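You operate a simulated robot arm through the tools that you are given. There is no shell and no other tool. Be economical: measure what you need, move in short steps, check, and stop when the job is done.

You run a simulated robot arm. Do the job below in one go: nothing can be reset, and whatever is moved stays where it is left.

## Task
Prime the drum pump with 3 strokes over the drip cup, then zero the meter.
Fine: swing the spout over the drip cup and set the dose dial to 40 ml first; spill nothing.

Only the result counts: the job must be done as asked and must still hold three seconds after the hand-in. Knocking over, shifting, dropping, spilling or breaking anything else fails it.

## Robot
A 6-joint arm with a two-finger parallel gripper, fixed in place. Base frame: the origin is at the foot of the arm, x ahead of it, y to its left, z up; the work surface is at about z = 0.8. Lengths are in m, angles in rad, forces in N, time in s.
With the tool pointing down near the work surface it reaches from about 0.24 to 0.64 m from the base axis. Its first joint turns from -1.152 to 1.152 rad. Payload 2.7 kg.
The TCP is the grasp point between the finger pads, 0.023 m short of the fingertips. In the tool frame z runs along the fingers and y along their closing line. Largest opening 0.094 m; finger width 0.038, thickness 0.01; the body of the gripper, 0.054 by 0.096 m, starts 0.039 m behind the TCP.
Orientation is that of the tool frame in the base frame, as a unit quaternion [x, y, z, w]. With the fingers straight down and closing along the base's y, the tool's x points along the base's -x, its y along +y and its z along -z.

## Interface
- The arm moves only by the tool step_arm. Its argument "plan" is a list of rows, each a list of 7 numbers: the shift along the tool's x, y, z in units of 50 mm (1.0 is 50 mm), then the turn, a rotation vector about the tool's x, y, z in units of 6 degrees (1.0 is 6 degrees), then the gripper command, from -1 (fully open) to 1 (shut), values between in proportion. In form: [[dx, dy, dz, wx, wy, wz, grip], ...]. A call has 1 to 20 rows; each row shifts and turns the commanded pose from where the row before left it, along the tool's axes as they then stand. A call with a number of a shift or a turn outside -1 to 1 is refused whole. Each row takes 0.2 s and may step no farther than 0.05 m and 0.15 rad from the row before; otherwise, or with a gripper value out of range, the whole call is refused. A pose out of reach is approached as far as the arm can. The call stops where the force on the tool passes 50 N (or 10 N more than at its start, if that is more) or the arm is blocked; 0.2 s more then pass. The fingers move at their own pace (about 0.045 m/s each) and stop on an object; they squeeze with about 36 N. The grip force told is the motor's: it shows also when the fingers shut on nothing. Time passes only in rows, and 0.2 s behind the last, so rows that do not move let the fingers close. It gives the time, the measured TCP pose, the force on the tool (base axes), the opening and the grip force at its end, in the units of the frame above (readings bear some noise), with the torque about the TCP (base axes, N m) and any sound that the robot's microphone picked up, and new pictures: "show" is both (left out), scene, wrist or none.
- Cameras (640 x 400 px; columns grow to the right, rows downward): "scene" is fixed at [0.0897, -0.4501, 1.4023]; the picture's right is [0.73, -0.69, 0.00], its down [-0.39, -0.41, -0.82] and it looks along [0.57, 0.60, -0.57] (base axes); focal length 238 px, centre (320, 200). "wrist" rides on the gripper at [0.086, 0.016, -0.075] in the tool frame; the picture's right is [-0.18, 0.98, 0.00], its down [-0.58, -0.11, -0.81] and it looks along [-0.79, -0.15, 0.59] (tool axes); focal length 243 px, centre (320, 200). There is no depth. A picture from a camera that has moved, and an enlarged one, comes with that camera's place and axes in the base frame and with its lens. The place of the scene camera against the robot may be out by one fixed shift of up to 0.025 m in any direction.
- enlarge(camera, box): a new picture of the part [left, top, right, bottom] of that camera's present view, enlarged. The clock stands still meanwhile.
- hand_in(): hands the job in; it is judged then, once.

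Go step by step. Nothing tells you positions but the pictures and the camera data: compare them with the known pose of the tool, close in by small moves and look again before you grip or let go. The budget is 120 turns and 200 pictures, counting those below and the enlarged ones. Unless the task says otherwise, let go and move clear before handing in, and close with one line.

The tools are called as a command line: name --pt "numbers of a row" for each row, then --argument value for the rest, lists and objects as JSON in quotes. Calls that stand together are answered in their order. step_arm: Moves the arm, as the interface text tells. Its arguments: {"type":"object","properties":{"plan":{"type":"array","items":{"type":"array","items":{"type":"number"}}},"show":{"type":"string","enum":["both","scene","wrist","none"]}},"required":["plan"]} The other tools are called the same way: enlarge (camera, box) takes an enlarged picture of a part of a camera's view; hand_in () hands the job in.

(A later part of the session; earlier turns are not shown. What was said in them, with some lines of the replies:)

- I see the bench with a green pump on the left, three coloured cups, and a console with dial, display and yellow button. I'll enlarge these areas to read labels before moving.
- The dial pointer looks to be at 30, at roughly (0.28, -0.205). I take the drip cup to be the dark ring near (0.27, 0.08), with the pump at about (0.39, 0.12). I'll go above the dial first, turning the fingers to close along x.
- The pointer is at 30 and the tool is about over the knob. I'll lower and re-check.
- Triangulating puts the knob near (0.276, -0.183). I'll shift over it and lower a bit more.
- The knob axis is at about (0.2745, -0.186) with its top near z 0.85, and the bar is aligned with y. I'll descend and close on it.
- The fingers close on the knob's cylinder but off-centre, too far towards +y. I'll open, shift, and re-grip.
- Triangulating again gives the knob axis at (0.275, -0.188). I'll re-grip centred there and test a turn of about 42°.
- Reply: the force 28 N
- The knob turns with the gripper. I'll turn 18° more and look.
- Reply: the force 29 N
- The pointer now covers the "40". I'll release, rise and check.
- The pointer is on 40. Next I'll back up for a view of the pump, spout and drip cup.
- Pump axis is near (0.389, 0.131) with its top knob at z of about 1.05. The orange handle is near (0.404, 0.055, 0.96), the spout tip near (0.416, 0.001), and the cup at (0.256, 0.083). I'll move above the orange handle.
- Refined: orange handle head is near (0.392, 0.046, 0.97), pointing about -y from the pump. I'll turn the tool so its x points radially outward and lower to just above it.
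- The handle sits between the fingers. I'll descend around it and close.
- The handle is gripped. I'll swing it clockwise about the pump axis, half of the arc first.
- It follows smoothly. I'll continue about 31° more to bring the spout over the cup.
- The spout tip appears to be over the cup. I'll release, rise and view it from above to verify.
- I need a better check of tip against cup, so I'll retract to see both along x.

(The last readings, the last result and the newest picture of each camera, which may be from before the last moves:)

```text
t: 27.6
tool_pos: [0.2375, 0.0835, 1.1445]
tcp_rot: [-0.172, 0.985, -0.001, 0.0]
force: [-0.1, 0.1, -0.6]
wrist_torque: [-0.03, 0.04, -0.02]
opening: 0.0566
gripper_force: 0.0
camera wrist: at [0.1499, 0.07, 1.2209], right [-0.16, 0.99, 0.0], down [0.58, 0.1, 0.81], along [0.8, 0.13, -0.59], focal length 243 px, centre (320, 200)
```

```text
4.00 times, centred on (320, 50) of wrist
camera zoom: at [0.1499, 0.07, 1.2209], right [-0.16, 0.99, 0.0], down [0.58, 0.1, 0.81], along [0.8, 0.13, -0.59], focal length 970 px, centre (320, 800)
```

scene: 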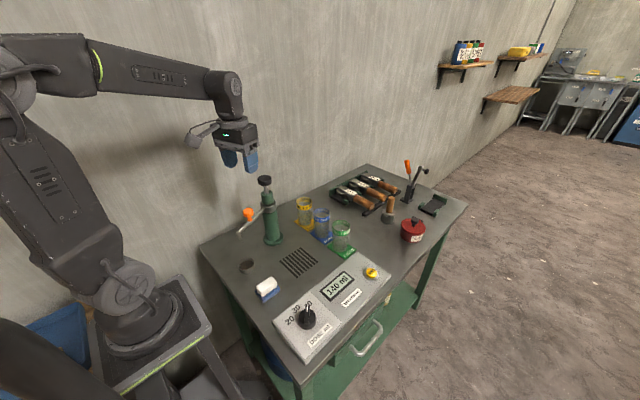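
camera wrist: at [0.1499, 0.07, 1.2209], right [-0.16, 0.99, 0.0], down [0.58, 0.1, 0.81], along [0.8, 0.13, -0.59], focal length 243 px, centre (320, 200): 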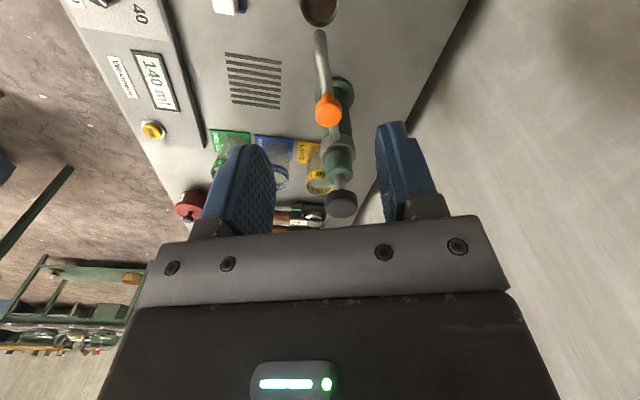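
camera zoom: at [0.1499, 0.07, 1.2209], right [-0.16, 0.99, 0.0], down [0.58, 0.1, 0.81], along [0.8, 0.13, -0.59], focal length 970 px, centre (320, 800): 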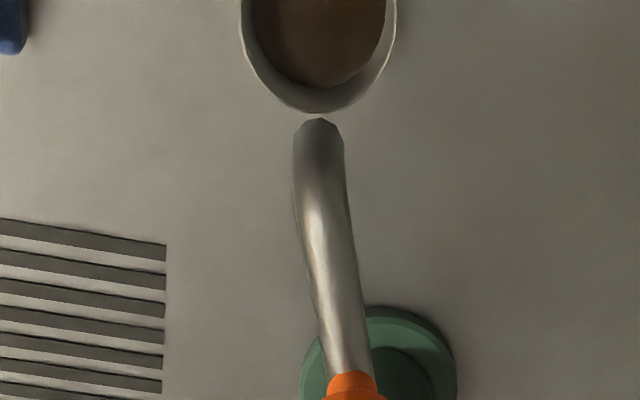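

Viewed along this heading, the spout tip lines up with the cup centre, so the spout is set. Next I'll position closed fingertips above the pump's black knob at about (0.386, 0.133, 1.05).

step_arm --pt "-0.783 -0.02 0 0 0 0 1" --pt "-0.783 -0.02 0 0 0 0 1" --pt "-0.783 -0.02 0 0 0 0 1" --pt "-0.783 -0.02 0 0 0 0 1" --pt "0 0 0.6 0 0 0 1" --pt "0 0 0 0 0 0 1"

enlarge --camera "scene" --box '[200, 140, 360, 240]'

```text
t: 29.0
tool_pos: [0.3863, 0.1317, 1.1165]
tcp_rot: [-0.172, 0.985, -0.001, 0.001]
force: [0.9, -0.3, 0.3]
wrist_torque: [0.02, 0.01, 0.02]
opening: 0.0001
gripper_force: 36.1
camera wrist: at [0.2986, 0.1178, 1.1918], right [-0.16, 0.99, 0.0], down [0.58, 0.1, 0.81], along [0.8, 0.13, -0.59], focal length 243 px, centre (320, 200)
```

scene: 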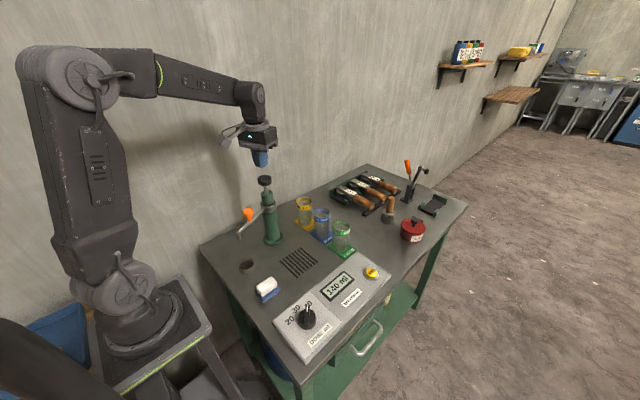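
wrist: 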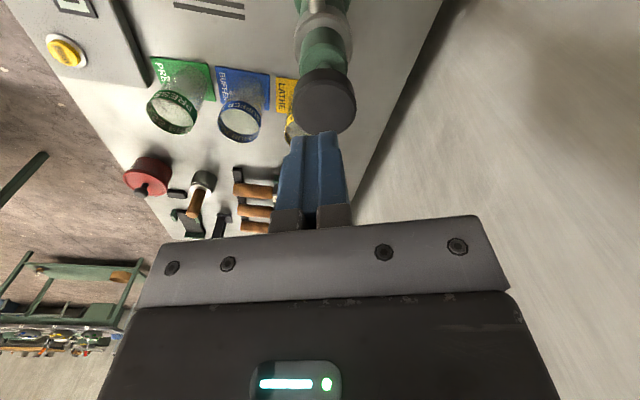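

```text
4.00 times, centred on (280, 190) of scene
camera zoom: at [0.0897, -0.4501, 1.4023], right [0.73, -0.69, 0.0], down [-0.39, -0.41, -0.82], along [0.57, 0.6, -0.57], focal length 952 px, centre (480, 240)
```

zoom: 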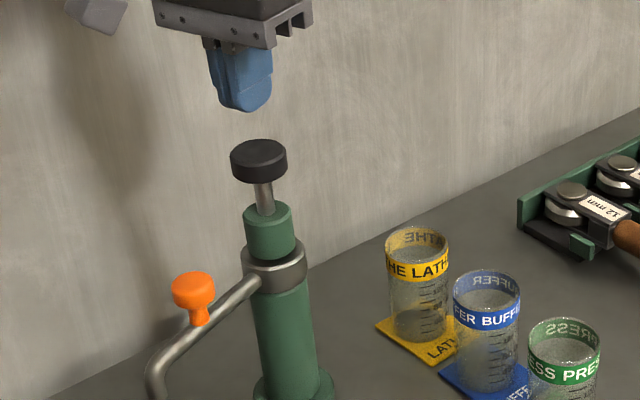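

Aligned over the knob. I'll press down in small steps for the first stroke.

step_arm --pt "0 0 0.6 0 0 0 1" --pt "0 0 0.2 0 0 0 1" --pt "0 0 0.2 0 0 0 1" --pt "0 0 0.15 0 0 0 1" --pt "0 0 0.15 0 0 0 1" --show "scene"

enlarge --camera "scene" --box '[200, 160, 360, 260]'

```text
t: 30.2
tool_pos: [0.3865, 0.1325, 1.0519]
tcp_rot: [-0.172, 0.985, -0.001, 0.001]
force: [-1.9, -4.3, 8.9]
wrist_torque: [-0.14, 0.19, 0.06]
opening: 0.0001
gripper_force: 35.9
```

scene: 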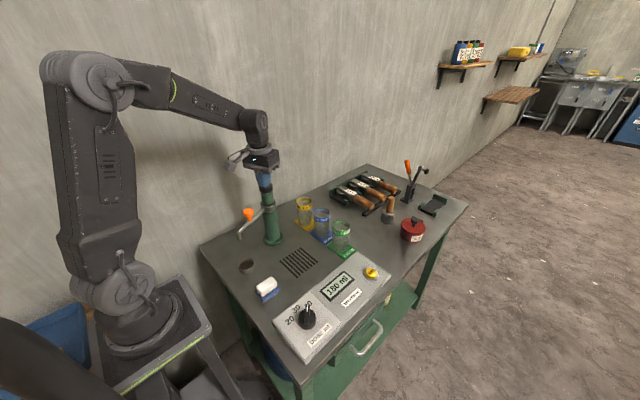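

```text
4.00 times, centred on (280, 210) of scene
camera zoom: at [0.0895, -0.4503, 1.4023], right [0.73, -0.69, 0.0], down [-0.39, -0.41, -0.82], along [0.57, 0.6, -0.57], focal length 952 px, centre (480, 160)
```

zoom: 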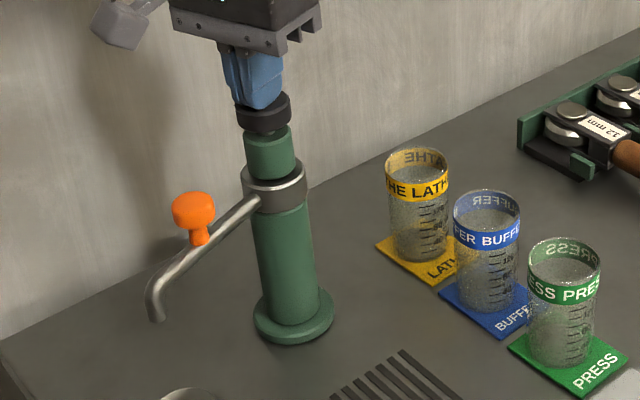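

The meter seems to read 180 now, so one stroke counted. I'll rise to see whether the knob springs back.

step_arm --pt "0 0 0.1 0 0 0 1" --pt "0 0 -0.4 0 0 0 1" --pt "0 0 -0.5 0 0 0 1" --pt "0 0 -0.5 0 0 0 1" --pt "0 0 0 0 0 0 1" --show "none"

enlarge --camera "scene" --box '[200, 160, 360, 260]'

enlarge --camera "scene" --box '[250, 250, 410, 350]'

```text
t: 31.4
tool_pos: [0.3879, 0.1327, 1.116]
tcp_rot: [-0.172, 0.985, -0.002, 0.0]
force: [0.7, 0.1, 0.0]
wrist_torque: [0.04, 0.0, 0.0]
opening: 0.0
gripper_force: 35.8
```

```text
4.00 times, centred on (280, 210) of scene
camera zoom: at [0.0897, -0.4501, 1.4023], right [0.73, -0.69, 0.0], down [-0.39, -0.41, -0.82], along [0.57, 0.6, -0.57], focal length 952 px, centre (480, 160)
```

zoom: 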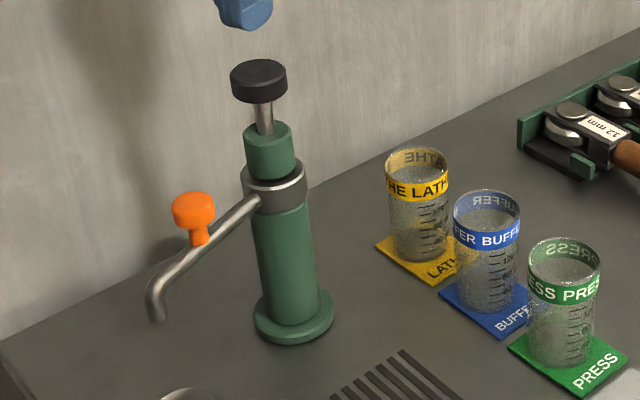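

```text
4.00 times, centred on (330, 300) of scene
camera zoom: at [0.0897, -0.4501, 1.4023], right [0.73, -0.69, 0.0], down [-0.39, -0.41, -0.82], along [0.57, 0.6, -0.57], focal length 952 px, centre (280, -200)
```

zoom: 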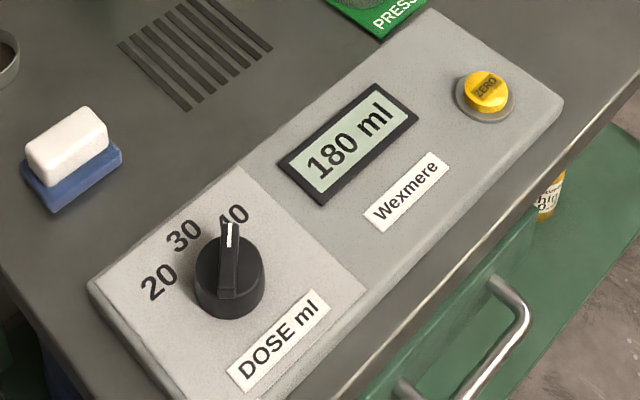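

The meter shows 180 (+40) and the knob sprang back. Second stroke now.

step_arm --pt "0 0 0.6 0 0 0 1" --pt "0 0 0.2 0 0 0 1" --pt "0 0 0.2 0 0 0 1" --pt "0 0 0.15 0 0 0 1" --pt "0 0 0.15 0 0 0 1" --pt "0 0 0.1 0 0 0 1" --pt "0 0 -0.4 0 0 0 1" --pt "0 0 -0.5 0 0 0 1" --pt "0 0 -0.5 0 0 0 1" --pt "0 0 0 0 0 0 1" --show "none"

enlarge --camera "scene" --box '[220, 200, 380, 300]'

```text
t: 33.6
tool_pos: [0.3865, 0.133, 1.1164]
tcp_rot: [-0.171, 0.985, 0.0, 0.0]
force: [0.5, 0.1, 0.1]
wrist_torque: [-0.01, -0.02, -0.01]
opening: 0.0001
gripper_force: 36.1
```

```text
4.00 times, centred on (300, 250) of scene
camera zoom: at [0.0897, -0.4501, 1.4023], right [0.73, -0.69, 0.0], down [-0.39, -0.41, -0.82], along [0.57, 0.6, -0.57], focal length 952 px, centre (400, 0)
```

zoom: 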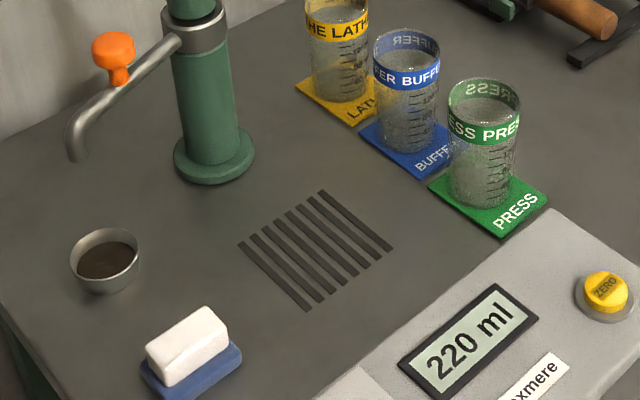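

The meter shows 220 and there is no spill. Third stroke now.

step_arm --pt "0 0 0.6 0 0 0 1" --pt "0 0 0.2 0 0 0 1" --pt "0 0 0.2 0 0 0 1" --pt "0 0 0.15 0 0 0 1" --pt "0 0 0.15 0 0 0 1" --pt "0 0 0.1 0 0 0 1" --pt "0 0 -0.4 0 0 0 1" --pt "0 0 -0.5 0 0 0 1" --pt "0 0 -0.5 0 0 0 1" --pt "0 0 0 0 0 0 1" --show "none"

enlarge --camera "scene" --box '[220, 200, 380, 300]'

```text
t: 35.8
tool_pos: [0.3883, 0.1317, 1.1165]
tcp_rot: [-0.172, 0.985, -0.001, -0.001]
force: [-0.3, 1.1, 0.5]
wrist_torque: [-0.02, 0.05, 0.0]
opening: 0.0003
gripper_force: 35.6
```

```text
4.00 times, centred on (300, 250) of scene
camera zoom: at [0.0896, -0.4501, 1.4023], right [0.73, -0.69, 0.0], down [-0.39, -0.41, -0.82], along [0.57, 0.6, -0.57], focal length 952 px, centre (400, 0)
```

zoom: 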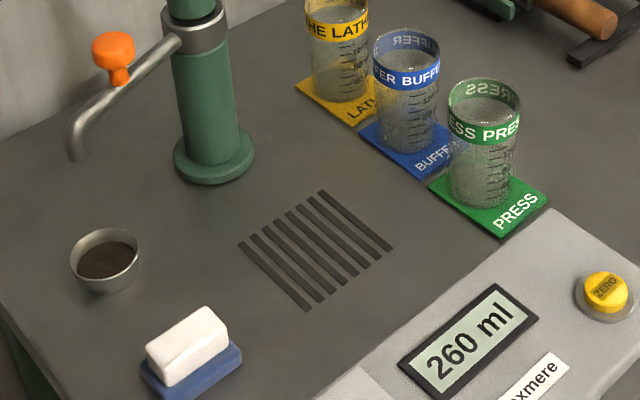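

The meter shows 260, so all three strokes are done. I'll move to above the ZERO button at about (0.494, -0.199).

step_arm --pt "0 0 -0.6 0 0 0 1" --pt "0.031 -0.868 0 0 0 0 1" --pt "0.031 -0.868 0 0 0 0 1" --pt "0.031 -0.868 0 0 0 0 1" --pt "0.031 -0.868 0 0 0 0 1" --pt "0.031 -0.868 0 0 0 0 1" --pt "0.031 -0.868 0 0 0 0 1" --pt "0.031 -0.868 0 0 0 0 1" --pt "0.031 -0.868 0 0 0 0 1" --pt "0 0 1 0 0 0 1" --pt "0 0 1 0 0 0 1" --pt "0 0 1 0 0 0 1" --pt "0 0 1 0 0 0 1" --pt "0 0 0 0 0 0 1"

enlarge --camera "scene" --box '[290, 210, 450, 310]'

```text
t: 38.8
tool_pos: [0.4941, -0.1981, 0.9473]
tcp_rot: [-0.172, 0.985, 0.0, 0.002]
force: [-0.4, 0.0, -0.5]
wrist_torque: [0.0, 0.0, 0.02]
opening: 0.0
gripper_force: 36.2
camera wrist: at [0.4063, -0.2117, 1.023], right [-0.16, 0.99, 0.0], down [0.58, 0.1, 0.81], along [0.8, 0.13, -0.59], focal length 243 px, centre (320, 200)
```

scene: 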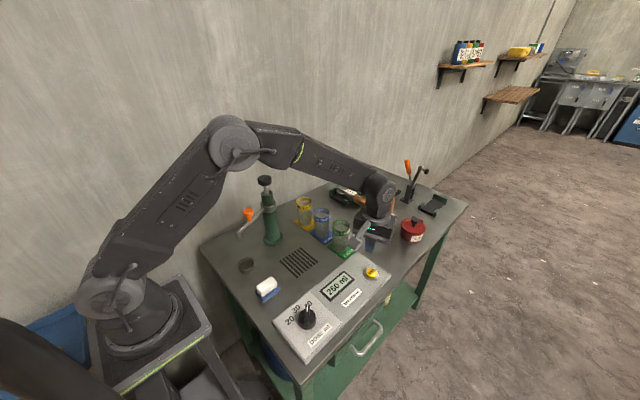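
wrist: 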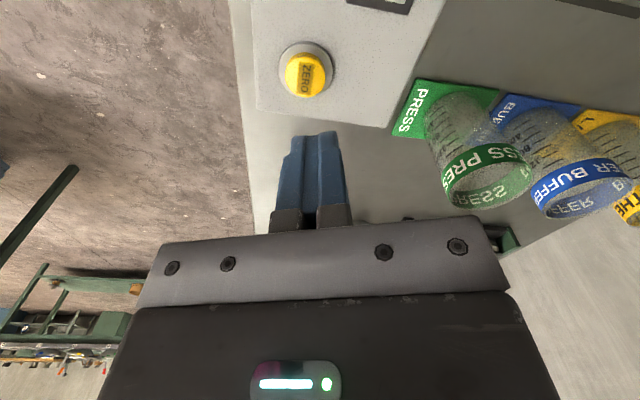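

```text
4.00 times, centred on (370, 260) of scene
camera zoom: at [0.0897, -0.4501, 1.4023], right [0.73, -0.69, 0.0], down [-0.39, -0.41, -0.82], along [0.57, 0.6, -0.57], focal length 952 px, centre (120, -40)
```

zoom: 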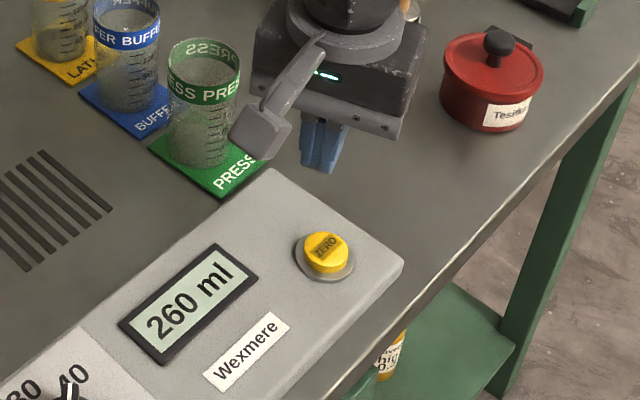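

The button is near (0.498, -0.208, 0.84). I'll shift over and press in small steps.

step_arm --pt "0 -0.215 0.4 0 0 0 1" --pt "0 0 0.6 0 0 0 1" --pt "0 0 0.4 0 0 0 1" --pt "0 0 0 0 0 0 1"

enlarge --camera "scene" --box '[290, 210, 450, 310]'

```text
t: 39.8
tool_pos: [0.4968, -0.209, 0.8765]
tcp_rot: [-0.172, 0.985, -0.001, 0.0]
force: [0.3, 1.2, -0.3]
wrist_torque: [0.01, 0.02, 0.01]
opening: 0.0
gripper_force: 36.1
camera wrist: at [0.4087, -0.2229, 0.9528], right [-0.16, 0.99, 0.0], down [0.58, 0.1, 0.81], along [0.8, 0.13, -0.59], focal length 243 px, centre (320, 200)
```

scene: 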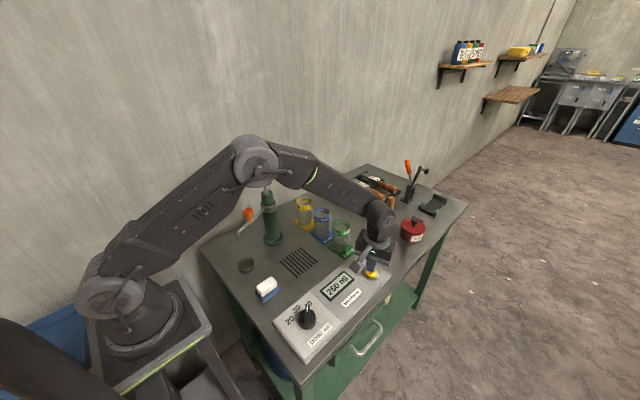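
wrist: 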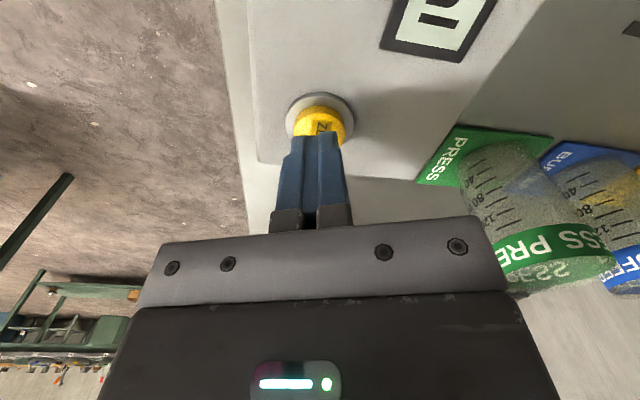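

```text
4.00 times, centred on (370, 260) of scene
camera zoom: at [0.0897, -0.4501, 1.4023], right [0.73, -0.69, 0.0], down [-0.39, -0.41, -0.82], along [0.57, 0.6, -0.57], focal length 952 px, centre (120, -40)
```

zoom: 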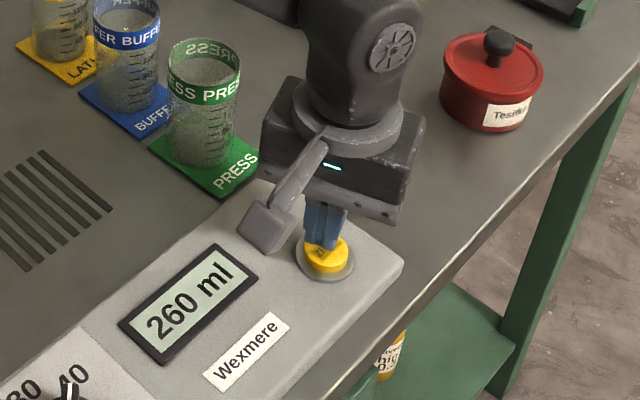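

Well aligned, and a slight nudge back will centre it. Pressing now.

step_arm --pt "0.07 0.02 0.08 0 0 0 1" --pt "0 0 0.08 0 0 0 1" --pt "0 0 0.08 0 0 0 1" --pt "0 0 0.06 0 0 0 1" --show "none"

enlarge --camera "scene" --box '[290, 210, 450, 310]'

```text
t: 40.8
tool_pos: [0.4932, -0.2092, 0.8618]
tcp_rot: [-0.173, 0.985, -0.001, 0.0]
force: [0.4, -0.1, -0.4]
wrist_torque: [-0.02, 0.0, 0.03]
opening: 0.0
gripper_force: 35.9
```

```text
4.00 times, centred on (370, 260) of scene
camera zoom: at [0.0897, -0.4501, 1.4023], right [0.73, -0.69, 0.0], down [-0.39, -0.41, -0.82], along [0.57, 0.6, -0.57], focal length 952 px, centre (120, -40)
```

zoom: 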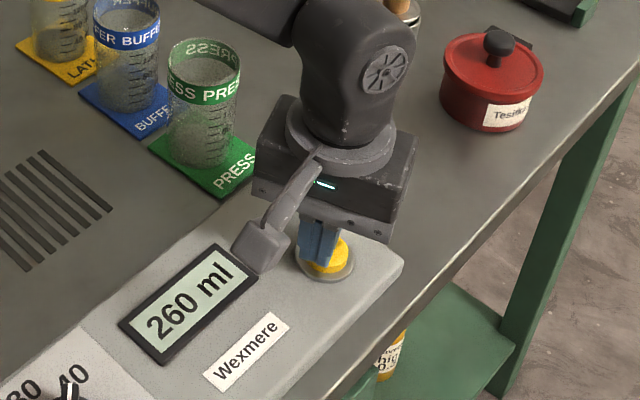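

No contact yet. I'll take a wrist look to check the alignment.

enlarge --camera "wrist" --box '[240, 70, 400, 170]'

enlarge --camera "scene" --box '[350, 255, 398, 285]'

```text
4.00 times, centred on (320, 120) of wrist
camera zoom: at [0.4051, -0.2227, 0.9381], right [-0.16, 0.99, 0.0], down [0.58, 0.1, 0.81], along [0.8, 0.13, -0.59], focal length 970 px, centre (320, 520)
```

zoom: 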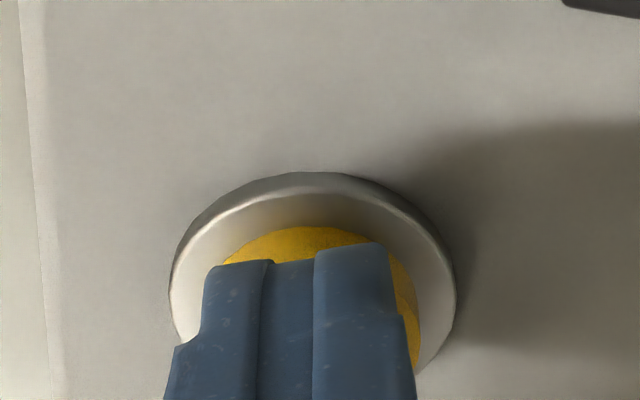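

```text
13.33 times, centred on (374, 270) of scene
camera zoom: at [0.0897, -0.4501, 1.4023], right [0.73, -0.69, 0.0], down [-0.39, -0.41, -0.82], along [0.57, 0.6, -0.57], focal length 3173 px, centre (-400, -733)
```

zoom: 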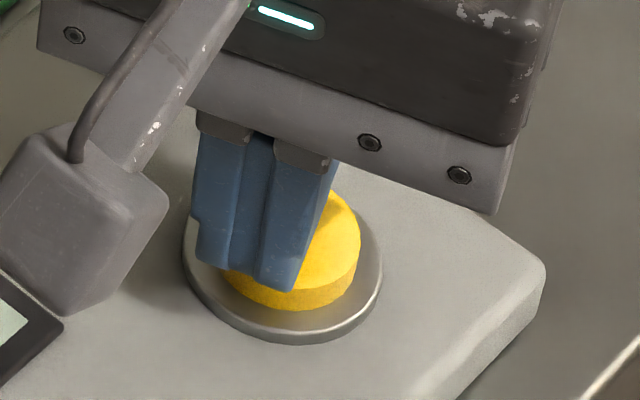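

The fingertips are just above the button. I'll continue down in small steps.

step_arm --pt "-0.06 0.03 0.06 0 0 0 1" --pt "0 0 0.06 0 0 0 1" --pt "0 0 0.06 0 0 0 1" --show "none"

enlarge --camera "scene" --box '[310, 240, 406, 300]'

```text
t: 41.6
tool_pos: [0.4953, -0.2062, 0.8539]
tcp_rot: [-0.172, 0.985, 0.0, 0.001]
force: [-1.6, -1.9, 2.8]
wrist_torque: [-0.04, 0.02, 0.02]
opening: 0.0
gripper_force: 36.0
```

```text
6.67 times, centred on (358, 270) of scene
camera zoom: at [0.0896, -0.4501, 1.4024], right [0.73, -0.69, 0.0], down [-0.39, -0.41, -0.82], along [0.57, 0.6, -0.57], focal length 1586 px, centre (67, -267)
```

zoom: 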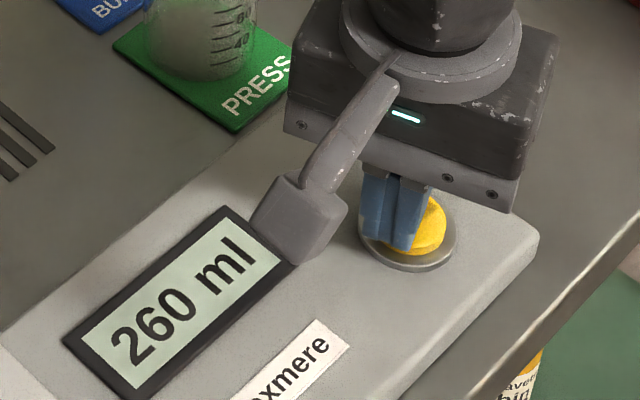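

Contact has begun (about 3 N). I'll press a little further.

step_arm --pt "0 0 0.04 0 0 0 1" --pt "0 0 0.04 0 0 0 1" --pt "0 0 0.04 0 0 0 1" --show "none"

enlarge --camera "scene" --box '[310, 240, 406, 300]'

```text
t: 42.4
tool_pos: [0.4958, -0.2068, 0.8498]
tcp_rot: [-0.172, 0.985, -0.001, 0.001]
force: [-15.3, 0.9, 27.7]
wrist_torque: [0.08, 0.25, 0.03]
opening: 0.0
gripper_force: 36.6
heard: click
```

```text
6.67 times, centred on (358, 270) of scene
camera zoom: at [0.0889, -0.4499, 1.4025], right [0.73, -0.69, 0.0], down [-0.39, -0.41, -0.82], along [0.57, 0.6, -0.57], focal length 1586 px, centre (67, -267)
```

zoom: 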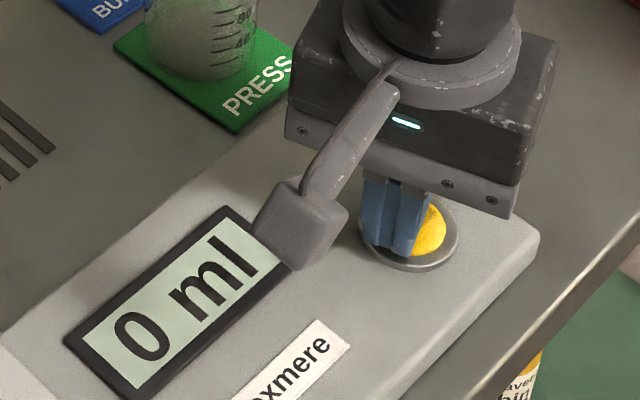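

The button clicked and the meter reads 0 ml. I'll rise clear and check everything.

step_arm --pt "0 0 -0.4 0 0 0 1" --pt "0 0 -1 0 0 0 1" --pt "0 0 -1 0 0 0 1" --pt "0 0 -1 0 0 0 1" --pt "0 0 -1 0 0 0 1" --pt "0 0 0 0 0 0 1" --show "scene"

enlarge --camera "scene" --box '[210, 200, 402, 320]'

```text
t: 43.8
tool_pos: [0.4961, -0.2054, 1.0695]
tcp_rot: [-0.172, 0.985, 0.0, -0.001]
force: [-0.3, 0.3, -0.2]
wrist_torque: [-0.01, 0.01, 0.02]
opening: 0.0
gripper_force: 36.3
```

scene: 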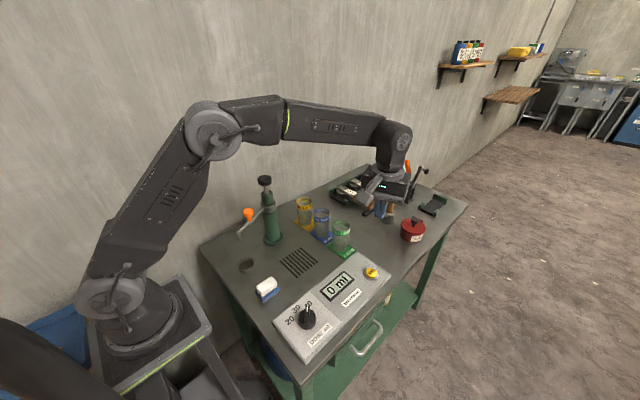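

```text
3.33 times, centred on (306, 260) of scene
camera zoom: at [0.0896, -0.4501, 1.4023], right [0.73, -0.69, 0.0], down [-0.39, -0.41, -0.82], along [0.57, 0.6, -0.57], focal length 793 px, centre (367, 0)
```

zoom: 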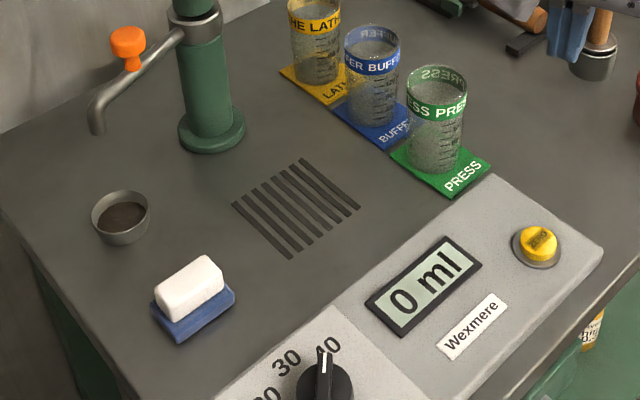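

The meter reads 0, the dial is on 40, the spout is over the cup, nothing is spilled and the arm is clear. Handing in.

hand_in

```text
The job is handed in.
```

The job is done and handed in: I set the dose dial to 40 ml, swung the spout over the drip cup, gave the pump 3 strokes (140 to 260 ml on the meter), then zeroed the meter to 0 ml, with no spill visible.
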